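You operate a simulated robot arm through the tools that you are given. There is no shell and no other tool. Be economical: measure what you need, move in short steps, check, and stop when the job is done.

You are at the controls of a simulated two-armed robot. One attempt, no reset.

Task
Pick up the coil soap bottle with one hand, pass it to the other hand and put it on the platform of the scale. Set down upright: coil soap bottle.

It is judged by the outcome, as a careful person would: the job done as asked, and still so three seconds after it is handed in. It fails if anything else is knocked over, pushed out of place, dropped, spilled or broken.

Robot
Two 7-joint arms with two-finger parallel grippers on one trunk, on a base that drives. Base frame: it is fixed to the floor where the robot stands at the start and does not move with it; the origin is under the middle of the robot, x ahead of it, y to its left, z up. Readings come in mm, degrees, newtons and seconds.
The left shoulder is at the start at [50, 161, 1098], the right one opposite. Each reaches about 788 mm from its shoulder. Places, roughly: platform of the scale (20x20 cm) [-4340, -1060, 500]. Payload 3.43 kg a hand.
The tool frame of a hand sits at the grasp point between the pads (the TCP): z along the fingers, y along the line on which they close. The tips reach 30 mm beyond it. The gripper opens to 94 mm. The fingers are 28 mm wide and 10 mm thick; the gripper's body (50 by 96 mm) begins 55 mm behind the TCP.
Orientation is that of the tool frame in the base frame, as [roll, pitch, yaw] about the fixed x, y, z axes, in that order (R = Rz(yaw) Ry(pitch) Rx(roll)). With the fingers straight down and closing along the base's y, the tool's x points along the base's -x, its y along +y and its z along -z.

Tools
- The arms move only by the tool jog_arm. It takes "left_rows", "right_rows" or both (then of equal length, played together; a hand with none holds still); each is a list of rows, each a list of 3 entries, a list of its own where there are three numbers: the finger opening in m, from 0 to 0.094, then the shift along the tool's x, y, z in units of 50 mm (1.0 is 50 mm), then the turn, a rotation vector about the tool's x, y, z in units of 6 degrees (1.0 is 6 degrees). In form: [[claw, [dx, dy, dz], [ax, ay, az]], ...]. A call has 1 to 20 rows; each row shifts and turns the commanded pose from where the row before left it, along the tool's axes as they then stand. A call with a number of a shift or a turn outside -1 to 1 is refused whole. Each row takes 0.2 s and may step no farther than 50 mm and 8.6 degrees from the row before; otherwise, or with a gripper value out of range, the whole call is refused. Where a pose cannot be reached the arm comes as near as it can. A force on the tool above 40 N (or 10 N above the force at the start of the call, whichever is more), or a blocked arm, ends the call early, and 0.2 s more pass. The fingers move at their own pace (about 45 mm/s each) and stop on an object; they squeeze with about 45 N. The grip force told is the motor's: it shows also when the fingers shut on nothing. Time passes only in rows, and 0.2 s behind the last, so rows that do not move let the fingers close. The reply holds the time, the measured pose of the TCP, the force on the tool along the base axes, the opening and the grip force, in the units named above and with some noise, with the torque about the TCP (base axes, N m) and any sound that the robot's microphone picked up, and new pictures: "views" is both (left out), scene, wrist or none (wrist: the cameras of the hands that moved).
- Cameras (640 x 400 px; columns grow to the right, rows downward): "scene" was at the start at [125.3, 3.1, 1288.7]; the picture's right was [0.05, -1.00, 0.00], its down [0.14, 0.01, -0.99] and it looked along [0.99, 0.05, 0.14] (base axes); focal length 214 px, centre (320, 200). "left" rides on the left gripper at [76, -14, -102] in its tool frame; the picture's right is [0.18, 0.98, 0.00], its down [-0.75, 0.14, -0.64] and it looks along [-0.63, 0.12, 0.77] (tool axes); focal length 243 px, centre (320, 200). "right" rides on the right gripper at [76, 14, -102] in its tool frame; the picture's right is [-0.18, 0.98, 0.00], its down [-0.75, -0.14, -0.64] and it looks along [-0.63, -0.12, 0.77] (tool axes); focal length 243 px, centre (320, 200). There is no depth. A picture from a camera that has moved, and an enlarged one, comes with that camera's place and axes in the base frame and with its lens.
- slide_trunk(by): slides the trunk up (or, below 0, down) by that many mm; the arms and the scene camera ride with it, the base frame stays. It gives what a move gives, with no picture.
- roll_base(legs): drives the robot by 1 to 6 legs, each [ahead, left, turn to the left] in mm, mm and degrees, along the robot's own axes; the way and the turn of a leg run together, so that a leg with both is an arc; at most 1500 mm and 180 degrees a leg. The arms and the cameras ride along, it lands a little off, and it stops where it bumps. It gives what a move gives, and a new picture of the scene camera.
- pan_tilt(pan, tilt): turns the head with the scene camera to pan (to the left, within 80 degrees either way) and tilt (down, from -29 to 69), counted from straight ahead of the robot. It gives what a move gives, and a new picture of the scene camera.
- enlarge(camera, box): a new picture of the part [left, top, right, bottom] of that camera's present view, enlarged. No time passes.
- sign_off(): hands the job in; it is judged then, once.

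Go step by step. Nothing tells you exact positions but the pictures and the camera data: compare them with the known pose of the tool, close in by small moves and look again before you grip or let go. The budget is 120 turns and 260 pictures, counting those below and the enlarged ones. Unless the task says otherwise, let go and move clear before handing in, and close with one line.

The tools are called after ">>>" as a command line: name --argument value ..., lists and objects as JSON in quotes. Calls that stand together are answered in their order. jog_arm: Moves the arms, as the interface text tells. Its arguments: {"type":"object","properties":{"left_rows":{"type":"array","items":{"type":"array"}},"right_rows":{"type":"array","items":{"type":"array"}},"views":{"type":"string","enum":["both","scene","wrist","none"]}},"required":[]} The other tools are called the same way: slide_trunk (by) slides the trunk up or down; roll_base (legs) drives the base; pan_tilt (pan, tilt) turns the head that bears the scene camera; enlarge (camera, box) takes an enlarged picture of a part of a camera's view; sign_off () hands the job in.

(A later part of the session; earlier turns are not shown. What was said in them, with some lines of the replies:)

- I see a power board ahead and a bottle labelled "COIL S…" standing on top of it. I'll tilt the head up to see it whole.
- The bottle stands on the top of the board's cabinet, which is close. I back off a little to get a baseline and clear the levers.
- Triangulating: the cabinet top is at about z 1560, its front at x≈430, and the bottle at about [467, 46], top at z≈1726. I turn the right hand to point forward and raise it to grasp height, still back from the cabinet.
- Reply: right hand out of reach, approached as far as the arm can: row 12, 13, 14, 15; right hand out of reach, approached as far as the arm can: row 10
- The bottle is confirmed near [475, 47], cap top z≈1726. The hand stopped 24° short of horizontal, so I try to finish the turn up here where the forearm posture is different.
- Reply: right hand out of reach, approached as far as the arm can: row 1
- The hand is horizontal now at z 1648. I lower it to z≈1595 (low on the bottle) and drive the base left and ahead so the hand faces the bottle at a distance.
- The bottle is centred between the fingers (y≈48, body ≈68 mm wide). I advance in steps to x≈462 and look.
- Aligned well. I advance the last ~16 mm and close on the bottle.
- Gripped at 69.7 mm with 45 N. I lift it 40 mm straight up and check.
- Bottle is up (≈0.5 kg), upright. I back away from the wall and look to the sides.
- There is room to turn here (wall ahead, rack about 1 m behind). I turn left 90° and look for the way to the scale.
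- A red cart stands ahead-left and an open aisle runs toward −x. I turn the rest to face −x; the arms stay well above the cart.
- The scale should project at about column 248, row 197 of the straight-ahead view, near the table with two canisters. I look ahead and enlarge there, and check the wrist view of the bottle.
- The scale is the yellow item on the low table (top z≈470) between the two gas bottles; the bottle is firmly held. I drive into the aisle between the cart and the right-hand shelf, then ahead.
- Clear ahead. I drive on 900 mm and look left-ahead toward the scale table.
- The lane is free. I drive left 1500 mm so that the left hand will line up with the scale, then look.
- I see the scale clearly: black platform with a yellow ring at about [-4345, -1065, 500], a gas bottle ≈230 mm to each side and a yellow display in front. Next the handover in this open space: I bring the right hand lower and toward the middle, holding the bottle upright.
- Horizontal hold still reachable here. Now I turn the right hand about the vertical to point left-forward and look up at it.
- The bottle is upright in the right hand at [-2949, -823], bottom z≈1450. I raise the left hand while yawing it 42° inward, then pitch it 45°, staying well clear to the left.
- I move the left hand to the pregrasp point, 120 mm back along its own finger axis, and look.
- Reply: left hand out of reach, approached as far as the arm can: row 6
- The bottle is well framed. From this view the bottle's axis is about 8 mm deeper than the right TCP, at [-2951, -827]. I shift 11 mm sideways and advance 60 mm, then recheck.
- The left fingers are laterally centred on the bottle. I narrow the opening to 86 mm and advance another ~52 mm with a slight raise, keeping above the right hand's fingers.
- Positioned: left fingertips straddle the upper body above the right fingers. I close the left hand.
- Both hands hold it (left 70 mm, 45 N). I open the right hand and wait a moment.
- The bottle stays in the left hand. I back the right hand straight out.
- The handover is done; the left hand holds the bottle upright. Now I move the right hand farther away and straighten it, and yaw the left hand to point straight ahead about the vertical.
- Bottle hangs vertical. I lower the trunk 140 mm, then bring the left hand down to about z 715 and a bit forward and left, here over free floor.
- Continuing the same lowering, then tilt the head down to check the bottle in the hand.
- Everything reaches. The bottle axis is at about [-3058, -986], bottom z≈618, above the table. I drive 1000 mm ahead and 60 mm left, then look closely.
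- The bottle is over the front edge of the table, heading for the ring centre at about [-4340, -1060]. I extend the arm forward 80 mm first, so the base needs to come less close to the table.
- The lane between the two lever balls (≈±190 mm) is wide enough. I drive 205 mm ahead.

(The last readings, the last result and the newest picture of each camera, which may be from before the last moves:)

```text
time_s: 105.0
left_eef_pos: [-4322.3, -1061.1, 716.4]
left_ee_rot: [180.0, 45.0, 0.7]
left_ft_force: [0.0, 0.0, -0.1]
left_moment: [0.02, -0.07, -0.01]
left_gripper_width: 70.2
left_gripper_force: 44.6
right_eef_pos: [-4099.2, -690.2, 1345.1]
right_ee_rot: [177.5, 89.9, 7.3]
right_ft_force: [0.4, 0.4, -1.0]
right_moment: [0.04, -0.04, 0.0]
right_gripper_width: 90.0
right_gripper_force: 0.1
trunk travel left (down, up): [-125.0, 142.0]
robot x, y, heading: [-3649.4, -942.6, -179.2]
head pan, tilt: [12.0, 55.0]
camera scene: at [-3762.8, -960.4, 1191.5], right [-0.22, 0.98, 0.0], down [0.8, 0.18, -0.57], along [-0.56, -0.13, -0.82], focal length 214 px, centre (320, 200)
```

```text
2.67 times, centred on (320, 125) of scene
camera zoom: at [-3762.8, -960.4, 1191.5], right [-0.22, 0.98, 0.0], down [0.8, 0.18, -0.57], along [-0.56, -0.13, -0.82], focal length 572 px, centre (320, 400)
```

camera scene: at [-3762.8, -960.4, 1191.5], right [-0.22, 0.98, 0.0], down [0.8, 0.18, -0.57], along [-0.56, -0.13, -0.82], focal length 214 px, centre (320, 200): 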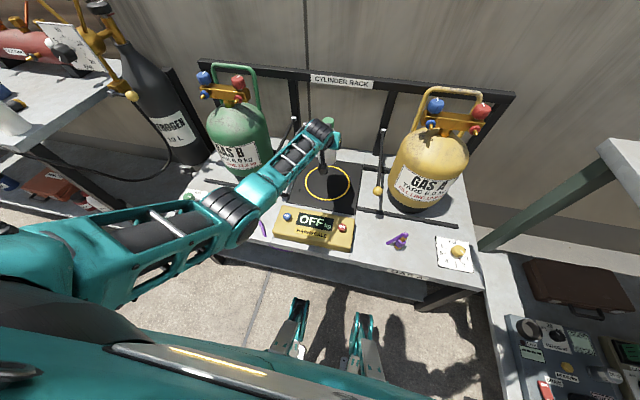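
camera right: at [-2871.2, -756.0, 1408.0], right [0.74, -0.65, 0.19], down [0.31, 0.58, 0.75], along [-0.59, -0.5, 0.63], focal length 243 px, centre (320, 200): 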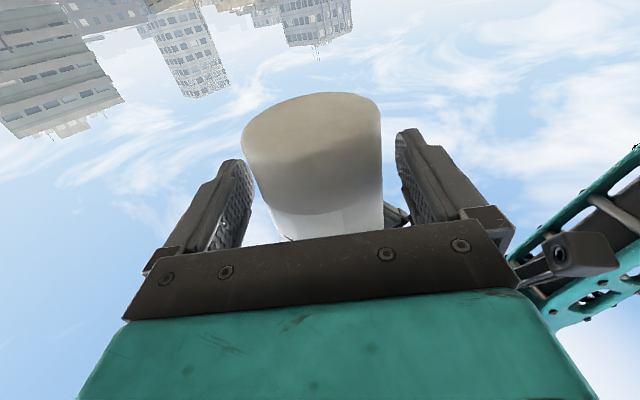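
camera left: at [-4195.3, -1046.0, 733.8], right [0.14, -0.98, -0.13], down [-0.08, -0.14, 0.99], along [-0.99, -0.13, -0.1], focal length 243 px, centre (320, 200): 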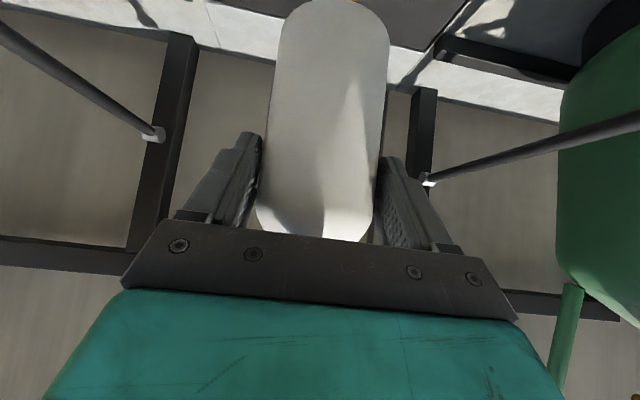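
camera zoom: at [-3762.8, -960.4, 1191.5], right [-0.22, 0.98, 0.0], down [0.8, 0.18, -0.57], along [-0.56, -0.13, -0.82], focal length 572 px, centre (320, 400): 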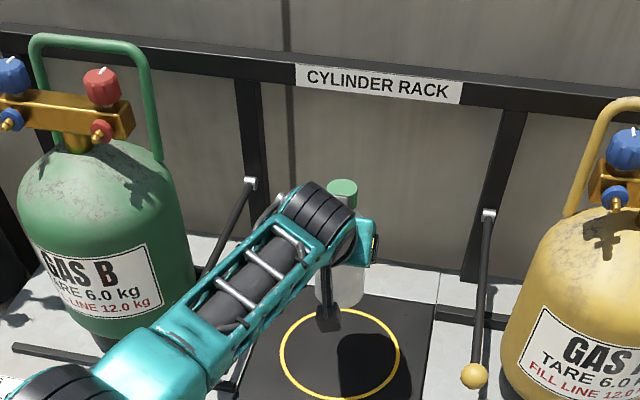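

The ring centre comes out at [-4327, -1059] and the bottle axis at about [-4335, -1061], so it is over the platform. I lower the trunk 100 mm, then check the gap.

>>> slide_trunk --by -100

>>> jog_arm --left_rows '[[0.0, [0.05, 0, -0.05], [0, 0, 0]]]'

>>> enlarge --camera "scene" --box '[260, 60, 420, 160]'

```text
time_s: 106.3
left_eef_pos: [-4321.5, -1061.3, 616.2]
left_ee_rot: [-180.0, 44.9, 0.8]
left_ft_force: [-0.6, 0.3, 0.3]
left_moment: [0.01, -0.05, 0.03]
left_gripper_width: 70.0
left_gripper_force: 45.3
right_eef_pos: [-4099.0, -689.7, 1245.4]
right_ee_rot: [179.5, 89.9, 9.3]
right_ft_force: [-0.8, -0.3, 1.0]
right_moment: [0.0, 0.04, -0.02]
right_gripper_width: 89.8
right_gripper_force: 0.0
trunk travel left (down, up): [-25.0, 242.0]
robot x, y, heading: [-3650.9, -942.0, -179.3]
head pan, tilt: [12.0, 55.0]
```

```text
time_s: 106.7
left_eef_pos: [-4317.8, -1061.1, 616.6]
left_ee_rot: [179.9, 45.0, 0.7]
left_ft_force: [0.5, -0.3, 0.3]
left_moment: [0.04, -0.08, 0.01]
left_gripper_width: 69.8
left_gripper_force: 44.8
right_eef_pos: [-4098.8, -690.3, 1245.6]
right_ee_rot: [178.1, 89.9, 7.7]
right_ft_force: [0.7, -0.4, 0.2]
right_moment: [-0.01, 0.0, 0.03]
right_gripper_width: 89.8
right_gripper_force: 0.0
trunk travel left (down, up): [-25.0, 242.0]
robot x, y, heading: [-3652.9, -944.5, -179.3]
head pan, tilt: [12.0, 55.0]
camera scene: at [-3762.7, -960.4, 1091.5], right [-0.22, 0.98, 0.0], down [0.8, 0.18, -0.57], along [-0.56, -0.13, -0.82], focal length 214 px, centre (320, 200)
camera left: at [-4191.9, -1046.0, 634.3], right [0.14, -0.98, -0.13], down [-0.08, -0.14, 0.99], along [-0.99, -0.13, -0.1], focal length 243 px, centre (320, 200)
```

scene: 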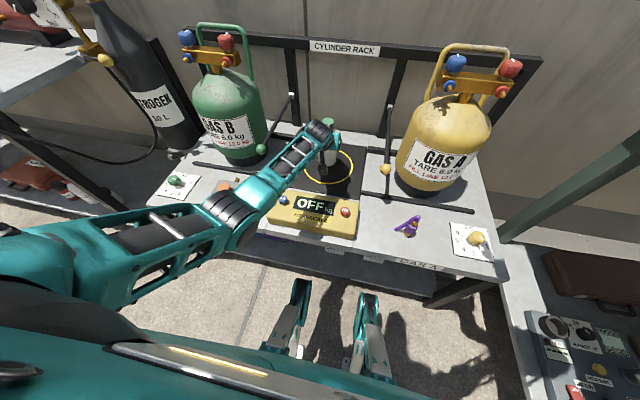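
left: 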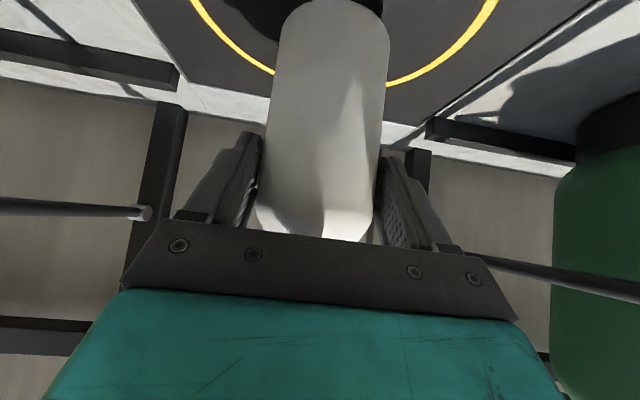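

```text
4.00 times, centred on (340, 110) of scene
camera zoom: at [-3762.7, -960.4, 1091.5], right [-0.22, 0.98, 0.0], down [0.8, 0.18, -0.57], along [-0.56, -0.13, -0.82], focal length 858 px, centre (240, 560)
```

zoom: 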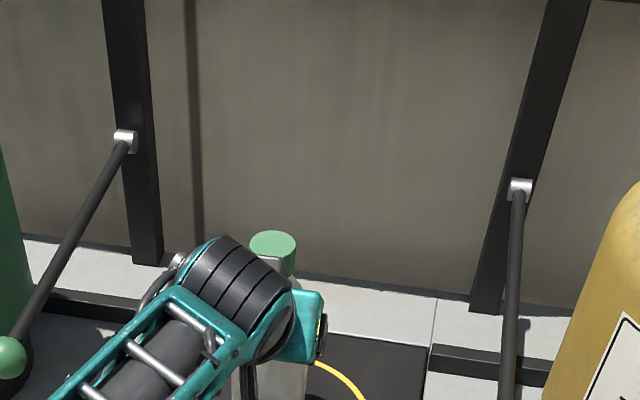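

Centred inside the ring, with a small gap left (~19 mm). I lower 13 mm gently by arm and read the force.

>>> jog_arm --left_rows '[[0.0, [0.046, 0, 0.046], [0, 0, 0]], [0.0, [0.046, 0, 0.046], [0, 0, 0]], [0.0, [0.046, 0, 0.046], [0, 0, 0]], [0.0, [0.046, 0, 0.046], [0, 0, 0]]]' --views "wrist"

>>> jog_arm --left_rows '[[0.0, [0.028, 0, 0.028], [0, 0, 0]], [0.0, [0, 0, 0], [0, 0, 0]]]' --views "none"

```text
time_s: 107.7
left_eef_pos: [-4318.0, -1062.2, 602.9]
left_ee_rot: [179.9, 45.0, 0.8]
left_ft_force: [0.5, -0.4, 0.2]
left_moment: [0.03, -0.08, 0.01]
left_gripper_width: 70.2
left_gripper_force: 45.1
right_eef_pos: [-4099.0, -689.8, 1245.6]
right_ee_rot: [176.9, 89.9, 6.6]
right_ft_force: [-0.3, -0.8, 0.0]
right_moment: [-0.01, 0.04, 0.05]
right_gripper_width: 90.1
right_gripper_force: 0.1
trunk travel left (down, up): [-25.0, 242.0]
robot x, y, heading: [-3652.3, -939.7, -179.0]
head pan, tilt: [12.0, 55.0]
camera left: at [-4192.0, -1045.8, 621.0], right [0.14, -0.98, -0.13], down [-0.08, -0.14, 0.99], along [-0.99, -0.13, -0.1], focal length 243 px, centre (320, 200)
```

left: 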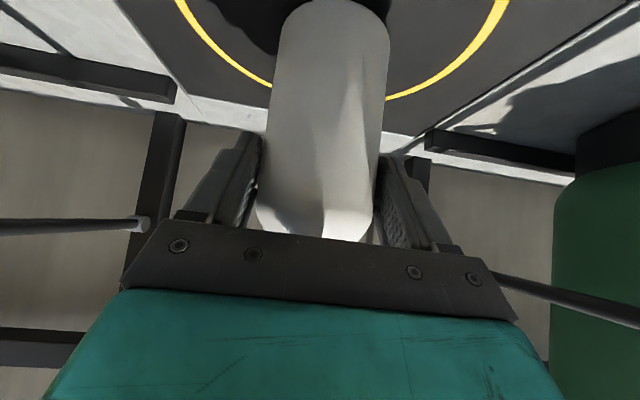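

```text
time_s: 108.3
left_eef_pos: [-4319.3, -1061.9, 601.3]
left_ee_rot: [-180.0, 44.9, 0.8]
left_ft_force: [-0.1, -0.2, -0.3]
left_moment: [0.04, -0.09, 0.01]
left_gripper_width: 69.9
left_gripper_force: 44.7
right_eef_pos: [-4098.0, -690.2, 1245.6]
right_ee_rot: [177.1, 89.9, 6.8]
right_ft_force: [0.2, 1.2, 0.6]
right_moment: [0.01, 0.01, -0.03]
right_gripper_width: 90.2
right_gripper_force: 0.1
trunk travel left (down, up): [-25.0, 242.0]
robot x, y, heading: [-3651.8, -942.0, -179.4]
head pan, tilt: [12.0, 55.0]
```

No contact yet. I continue in 2 mm steps watching the force.

>>> jog_arm --left_rows '[[0.0, [0.028, 0, 0.028], [0, 0, 0]], [0.0, [0, 0, 0], [0, 0, 0]]]' --views "none"

>>> jog_arm --left_rows '[[0.0, [0.028, 0, 0.028], [0, 0, 0]], [0.0, [0, 0, 0], [0, 0, 0]]]' --views "none"

```text
time_s: 108.9
left_eef_pos: [-4316.6, -1061.4, 598.8]
left_ee_rot: [-179.9, 44.9, 0.7]
left_ft_force: [-0.5, 0.8, 0.4]
left_moment: [-0.05, -0.08, 0.0]
left_gripper_width: 69.8
left_gripper_force: 45.2
right_eef_pos: [-4099.4, -689.9, 1245.9]
right_ee_rot: [177.5, 89.8, 7.1]
right_ft_force: [0.0, -1.1, 0.1]
right_moment: [-0.01, 0.02, 0.01]
right_gripper_width: 89.9
right_gripper_force: 0.1
trunk travel left (down, up): [-25.0, 242.0]
robot x, y, heading: [-3646.1, -943.5, -179.3]
head pan, tilt: [12.0, 55.0]
```

```text
time_s: 109.5
left_eef_pos: [-4319.8, -1062.2, 596.4]
left_ee_rot: [179.9, 44.9, 0.7]
left_ft_force: [0.0, 0.5, 0.3]
left_moment: [-0.02, -0.06, -0.02]
left_gripper_width: 69.8
left_gripper_force: 44.7
right_eef_pos: [-4099.2, -690.8, 1244.9]
right_ee_rot: [177.8, 89.8, 7.5]
right_ft_force: [0.3, 0.0, -0.2]
right_moment: [-0.01, -0.02, 0.0]
right_gripper_width: 89.9
right_gripper_force: 0.0
trunk travel left (down, up): [-25.0, 242.0]
robot x, y, heading: [-3651.9, -948.6, -179.5]
head pan, tilt: [12.0, 55.0]
```

Still no contact force. Two more steps, then a close look.

>>> jog_arm --left_rows '[[0.0, [0.028, 0, 0.028], [0, 0, 0]], [0.0, [0, 0, 0], [0, 0, 0]]]' --views "none"

>>> jog_arm --left_rows '[[0.0, [0.028, 0, 0.028], [0, 0, 0]], [0.0, [0, 0, 0], [0, 0, 0]]]' --views "none"

>>> enlarge --camera "left" --box '[200, 0, 440, 150]'

>>> enlarge --camera "scene" --box '[280, 100, 400, 200]'

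```text
time_s: 110.1
left_eef_pos: [-4319.9, -1062.4, 596.8]
left_ee_rot: [180.0, 45.1, 0.7]
left_ft_force: [1.8, 0.5, 1.0]
left_moment: [-0.19, -0.08, 0.02]
left_gripper_width: 69.8
left_gripper_force: 45.0
right_eef_pos: [-4099.1, -689.4, 1245.4]
right_ee_rot: [175.4, 89.9, 5.1]
right_ft_force: [-1.3, 1.1, -1.0]
right_moment: [-0.01, -0.02, -0.01]
right_gripper_width: 89.8
right_gripper_force: 0.1
trunk travel left (down, up): [-25.0, 242.0]
robot x, y, heading: [-3650.3, -944.5, -179.5]
head pan, tilt: [12.0, 55.0]
```

```text
time_s: 110.7
left_eef_pos: [-4319.3, -1061.1, 596.9]
left_ee_rot: [179.9, 45.2, 0.7]
left_ft_force: [4.0, -1.1, 10.9]
left_moment: [-0.58, -0.41, 0.09]
left_gripper_width: 70.0
left_gripper_force: 45.1
right_eef_pos: [-4097.3, -689.2, 1247.1]
right_ee_rot: [124.3, 89.9, -46.2]
right_ft_force: [-0.3, 0.5, -0.1]
right_moment: [-0.02, 0.02, 0.03]
right_gripper_width: 89.7
right_gripper_force: 0.1
trunk travel left (down, up): [-25.0, 242.0]
robot x, y, heading: [-3652.9, -939.8, -179.3]
head pan, tilt: [12.0, 55.0]
```

```text
2.67 times, centred on (320, 75) of left
camera zoom: at [-4192.4, -1045.9, 613.8], right [0.14, -0.98, -0.13], down [-0.07, -0.14, 0.99], along [-0.99, -0.13, -0.09], focal length 647 px, centre (320, 533)
```

zoom: 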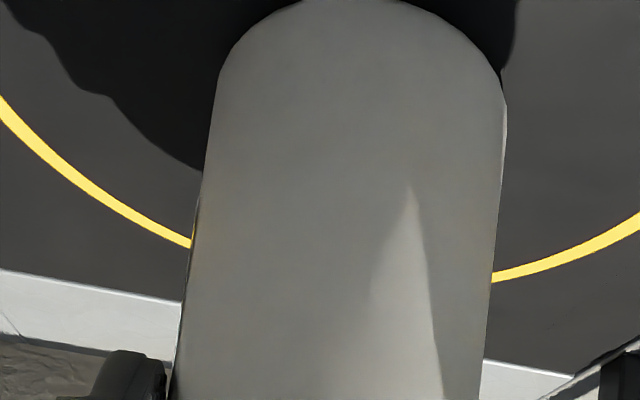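

```text
4.00 times, centred on (340, 150) of scene
camera zoom: at [-3761.3, -960.1, 1091.8], right [-0.22, 0.98, 0.0], down [0.8, 0.18, -0.57], along [-0.56, -0.13, -0.82], focal length 858 px, centre (240, 400)
```

zoom: 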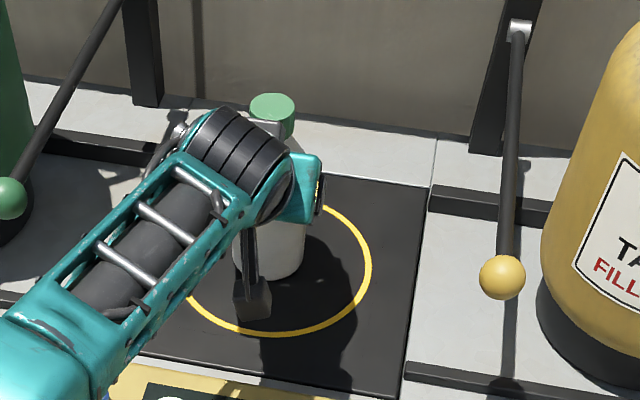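

Contact: 11 N upward, the bottle stands on the platform near the ring centre. I relax the push by ~2 mm and open the left hand.

>>> jog_arm --left_rows '[[0.0, [-0.026, 0, -0.026], [0, 0, 0]], [0.0, [0, 0, 0], [0, 0, 0]]]' --views "none"

>>> jog_arm --left_rows '[[0.074, [0, 0, 0], [0, 0, 0]], [0.08, [0, 0, 0], [0, 0, 0]], [0.094, [0, 0, 0], [0, 0, 0]], [0.094, [0, 0, 0], [0, 0, 0]]]'

```text
time_s: 111.3
left_eef_pos: [-4317.8, -1060.4, 596.7]
left_ee_rot: [179.9, 45.1, 0.7]
left_ft_force: [-2.2, -0.3, 6.1]
left_moment: [-0.39, 0.49, -0.08]
left_gripper_width: 69.9
left_gripper_force: 45.2
right_eef_pos: [-4097.0, -689.4, 1244.5]
right_ee_rot: [171.3, 90.0, 0.9]
right_ft_force: [0.3, 0.1, -0.5]
right_moment: [-0.01, 0.01, 0.02]
right_gripper_width: 90.3
right_gripper_force: 0.0
trunk travel left (down, up): [-25.0, 242.0]
robot x, y, heading: [-3650.4, -940.3, -179.1]
head pan, tilt: [12.0, 55.0]
```

```text
time_s: 112.3
left_eef_pos: [-4317.7, -1061.1, 596.1]
left_ee_rot: [179.9, 44.8, 0.7]
left_ft_force: [0.2, 0.4, 0.4]
left_moment: [0.0, 0.01, 0.0]
left_gripper_width: 93.9
left_gripper_force: 0.1
right_eef_pos: [-4099.7, -689.8, 1245.5]
right_ee_rot: [176.7, 89.9, 6.3]
right_ft_force: [0.3, -0.1, 0.0]
right_moment: [0.01, -0.01, 0.01]
right_gripper_width: 89.9
right_gripper_force: 0.0
trunk travel left (down, up): [-25.0, 242.0]
robot x, y, heading: [-3653.5, -940.3, -179.3]
head pan, tilt: [12.0, 55.0]
camera scene: at [-3762.3, -960.3, 1091.5], right [-0.22, 0.98, 0.0], down [0.8, 0.18, -0.57], along [-0.56, -0.13, -0.82], focal length 214 px, centre (320, 200)
camera left: at [-4191.8, -1045.8, 613.4], right [0.14, -0.98, -0.13], down [-0.08, -0.14, 0.99], along [-0.99, -0.13, -0.1], focal length 243 px, centre (320, 200)
```

scene: 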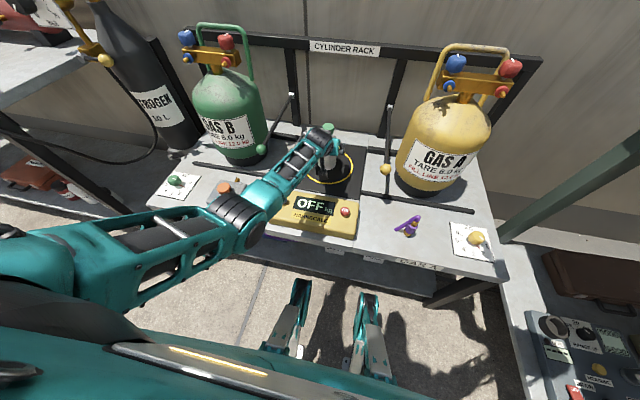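
left: 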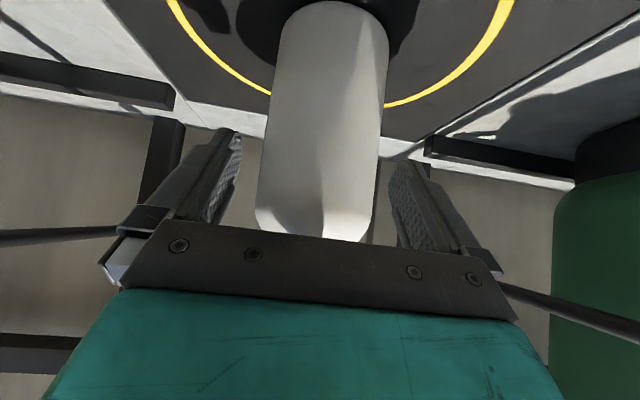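

The fingers are open with space on both sides and the bottle stands. I retreat along the finger axis (back and up).

>>> jog_arm --left_rows '[[0.094, [0, 0, -0.3], [0, 0, 0]], [0.094, [0, 0, -0.5], [0, 0, 0]], [0.094, [0, 0, -0.7], [0, 0, 0]], [0.094, [0, 0, -0.9], [0, 0, 0]], [0.094, [0, 0, -0.9], [0, 0, 0]]]'

>>> enlarge --camera "scene" --box '[260, 80, 420, 180]'

```text
time_s: 113.5
left_eef_pos: [-4201.0, -1059.1, 713.2]
left_ee_rot: [179.9, 44.9, 0.6]
left_ft_force: [-0.8, -0.6, 0.1]
left_moment: [0.01, 0.02, -0.04]
left_gripper_width: 93.8
left_gripper_force: 0.1
right_eef_pos: [-4098.3, -689.6, 1245.3]
right_ee_rot: [177.1, 89.9, 6.7]
right_ft_force: [-0.2, 0.0, -0.7]
right_moment: [0.0, -0.01, 0.0]
right_gripper_width: 90.0
right_gripper_force: 0.0
trunk travel left (down, up): [-25.0, 242.0]
robot x, y, heading: [-3652.2, -942.0, -179.1]
head pan, tilt: [12.0, 55.0]
camera scene: at [-3762.3, -960.3, 1091.5], right [-0.22, 0.98, 0.0], down [0.8, 0.18, -0.57], along [-0.56, -0.13, -0.82], focal length 214 px, centre (320, 200)
camera left: at [-4074.6, -1043.3, 730.9], right [0.14, -0.98, -0.13], down [-0.08, -0.14, 0.99], along [-0.99, -0.13, -0.1], focal length 243 px, centre (320, 200)
```

scene: 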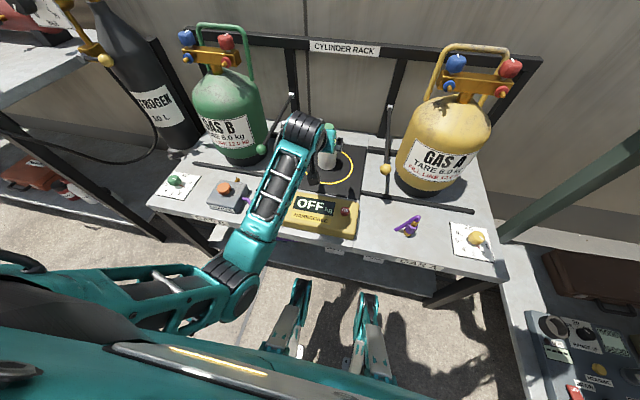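
left: 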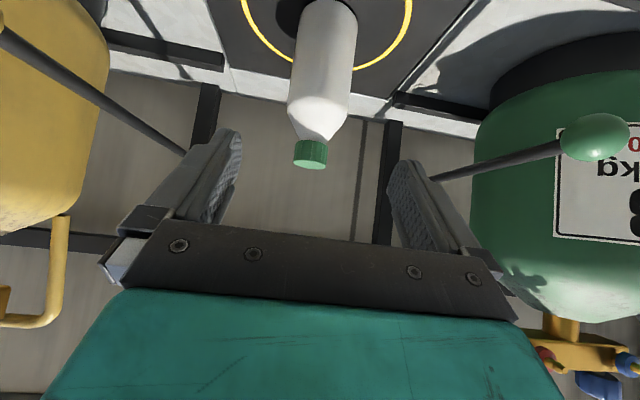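

```text
4.00 times, centred on (340, 130) of scene
camera zoom: at [-3762.3, -960.3, 1091.5], right [-0.22, 0.98, 0.0], down [0.8, 0.18, -0.57], along [-0.56, -0.13, -0.82], focal length 858 px, centre (240, 480)
```

zoom: 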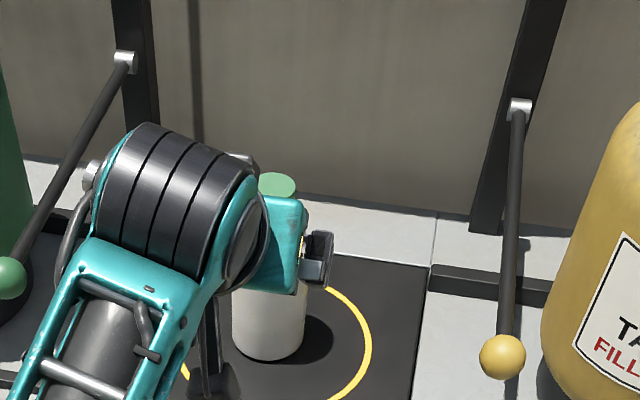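

The bottle stands upright on the platform. I raise the trunk and back the robot off for a clear final look.

>>> slide_trunk --by 120

>>> roll_base --legs '[[-350, 0, 0]]'

>>> enlarge --camera "left" --box '[160, 0, 480, 200]'

>>> pan_tilt --pan 5 --tilt 35

```text
time_s: 115.0
left_eef_pos: [-4202.2, -1056.8, 832.1]
left_ee_rot: [180.0, 44.9, 0.8]
left_ft_force: [-0.9, -0.1, -0.1]
left_moment: [0.02, 0.0, 0.05]
left_gripper_width: 94.2
left_gripper_force: 0.1
right_eef_pos: [-4099.0, -690.5, 1365.8]
right_ee_rot: [174.9, 89.9, 4.8]
right_ft_force: [-0.4, 0.0, 0.1]
right_moment: [-0.02, 0.0, 0.02]
right_gripper_width: 89.9
right_gripper_force: 0.0
trunk travel left (down, up): [-145.0, 122.0]
robot x, y, heading: [-3654.3, -945.4, -179.0]
head pan, tilt: [12.0, 55.0]
```

```text
time_s: 117.3
left_eef_pos: [-3854.9, -1054.3, 833.6]
left_ee_rot: [-180.0, 45.0, 0.8]
left_ft_force: [-0.1, 0.8, 0.3]
left_moment: [-0.02, 0.03, 0.04]
left_gripper_width: 94.2
left_gripper_force: 0.0
right_eef_pos: [-3752.4, -684.8, 1363.8]
right_ee_rot: [176.4, 89.9, 6.0]
right_ft_force: [-0.3, -0.6, 0.1]
right_moment: [0.02, 0.01, 0.0]
right_gripper_width: 90.0
right_gripper_force: 0.1
trunk travel left (down, up): [-145.0, 122.0]
robot x, y, heading: [-3307.0, -939.0, -179.6]
head pan, tilt: [12.0, 55.0]
camera scene: at [-3415.3, -956.1, 1211.6], right [-0.22, 0.98, 0.0], down [0.8, 0.18, -0.57], along [-0.56, -0.13, -0.82], focal length 214 px, centre (320, 200)
```

scene: 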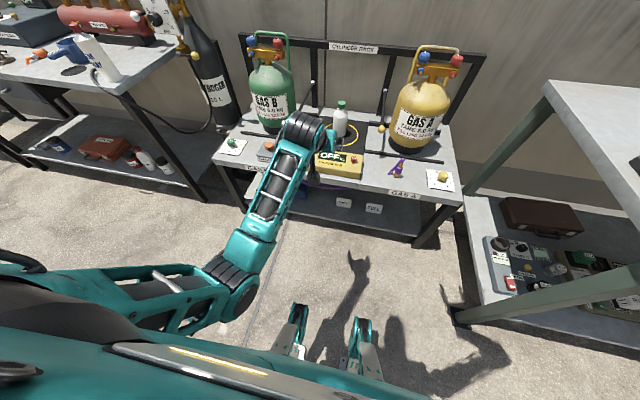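

```text
2.00 times, centred on (320, 100) of left
camera zoom: at [-3728.1, -1039.0, 850.8], right [0.14, -0.98, -0.13], down [-0.08, -0.14, 0.99], along [-0.99, -0.13, -0.1], focal length 485 px, centre (320, 400)
```

zoom: 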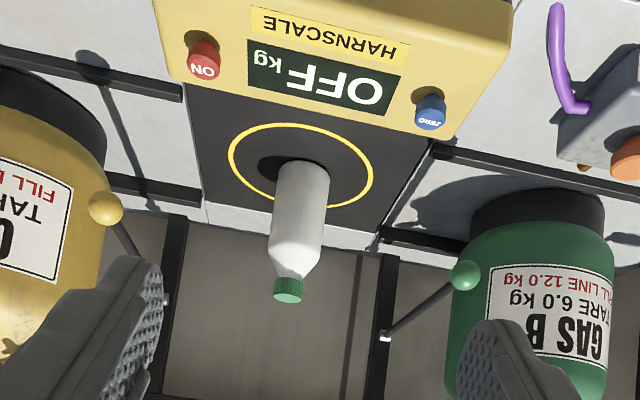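

```text
time_s: 118.1
left_eef_pos: [-3855.3, -1054.8, 832.8]
left_ee_rot: [180.0, 45.1, 0.8]
left_ft_force: [-0.2, 0.2, 0.1]
left_moment: [0.02, 0.04, 0.02]
left_gripper_width: 93.8
left_gripper_force: 0.1
right_eef_pos: [-3752.1, -684.9, 1364.8]
right_ee_rot: [175.4, 89.9, 5.2]
right_ft_force: [0.0, -0.2, 0.2]
right_moment: [-0.02, -0.01, -0.01]
right_gripper_width: 90.0
right_gripper_force: 0.0
trunk travel left (down, up): [-145.0, 122.0]
robot x, y, heading: [-3302.3, -940.6, -179.3]
head pan, tilt: [5.0, 35.0]
camera scene: at [-3432.9, -949.0, 1239.7], right [-0.1, 0.99, 0.0], down [0.57, 0.06, -0.82], along [-0.81, -0.08, -0.57], focal length 214 px, centre (320, 200)
```

scene: 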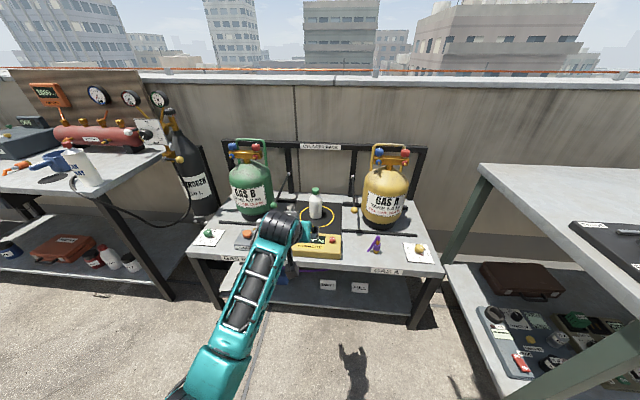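

The bottle stands upright inside the ring on the scale platform, and nothing else has been disturbed. Both hands are clear, so I hand the job in.

>>> sign_off

```text
The job is handed in.
```

The coil soap bottle was picked up with the right hand and passed to the left. It now stands upright on the scale's platform, with both hands clear of it.
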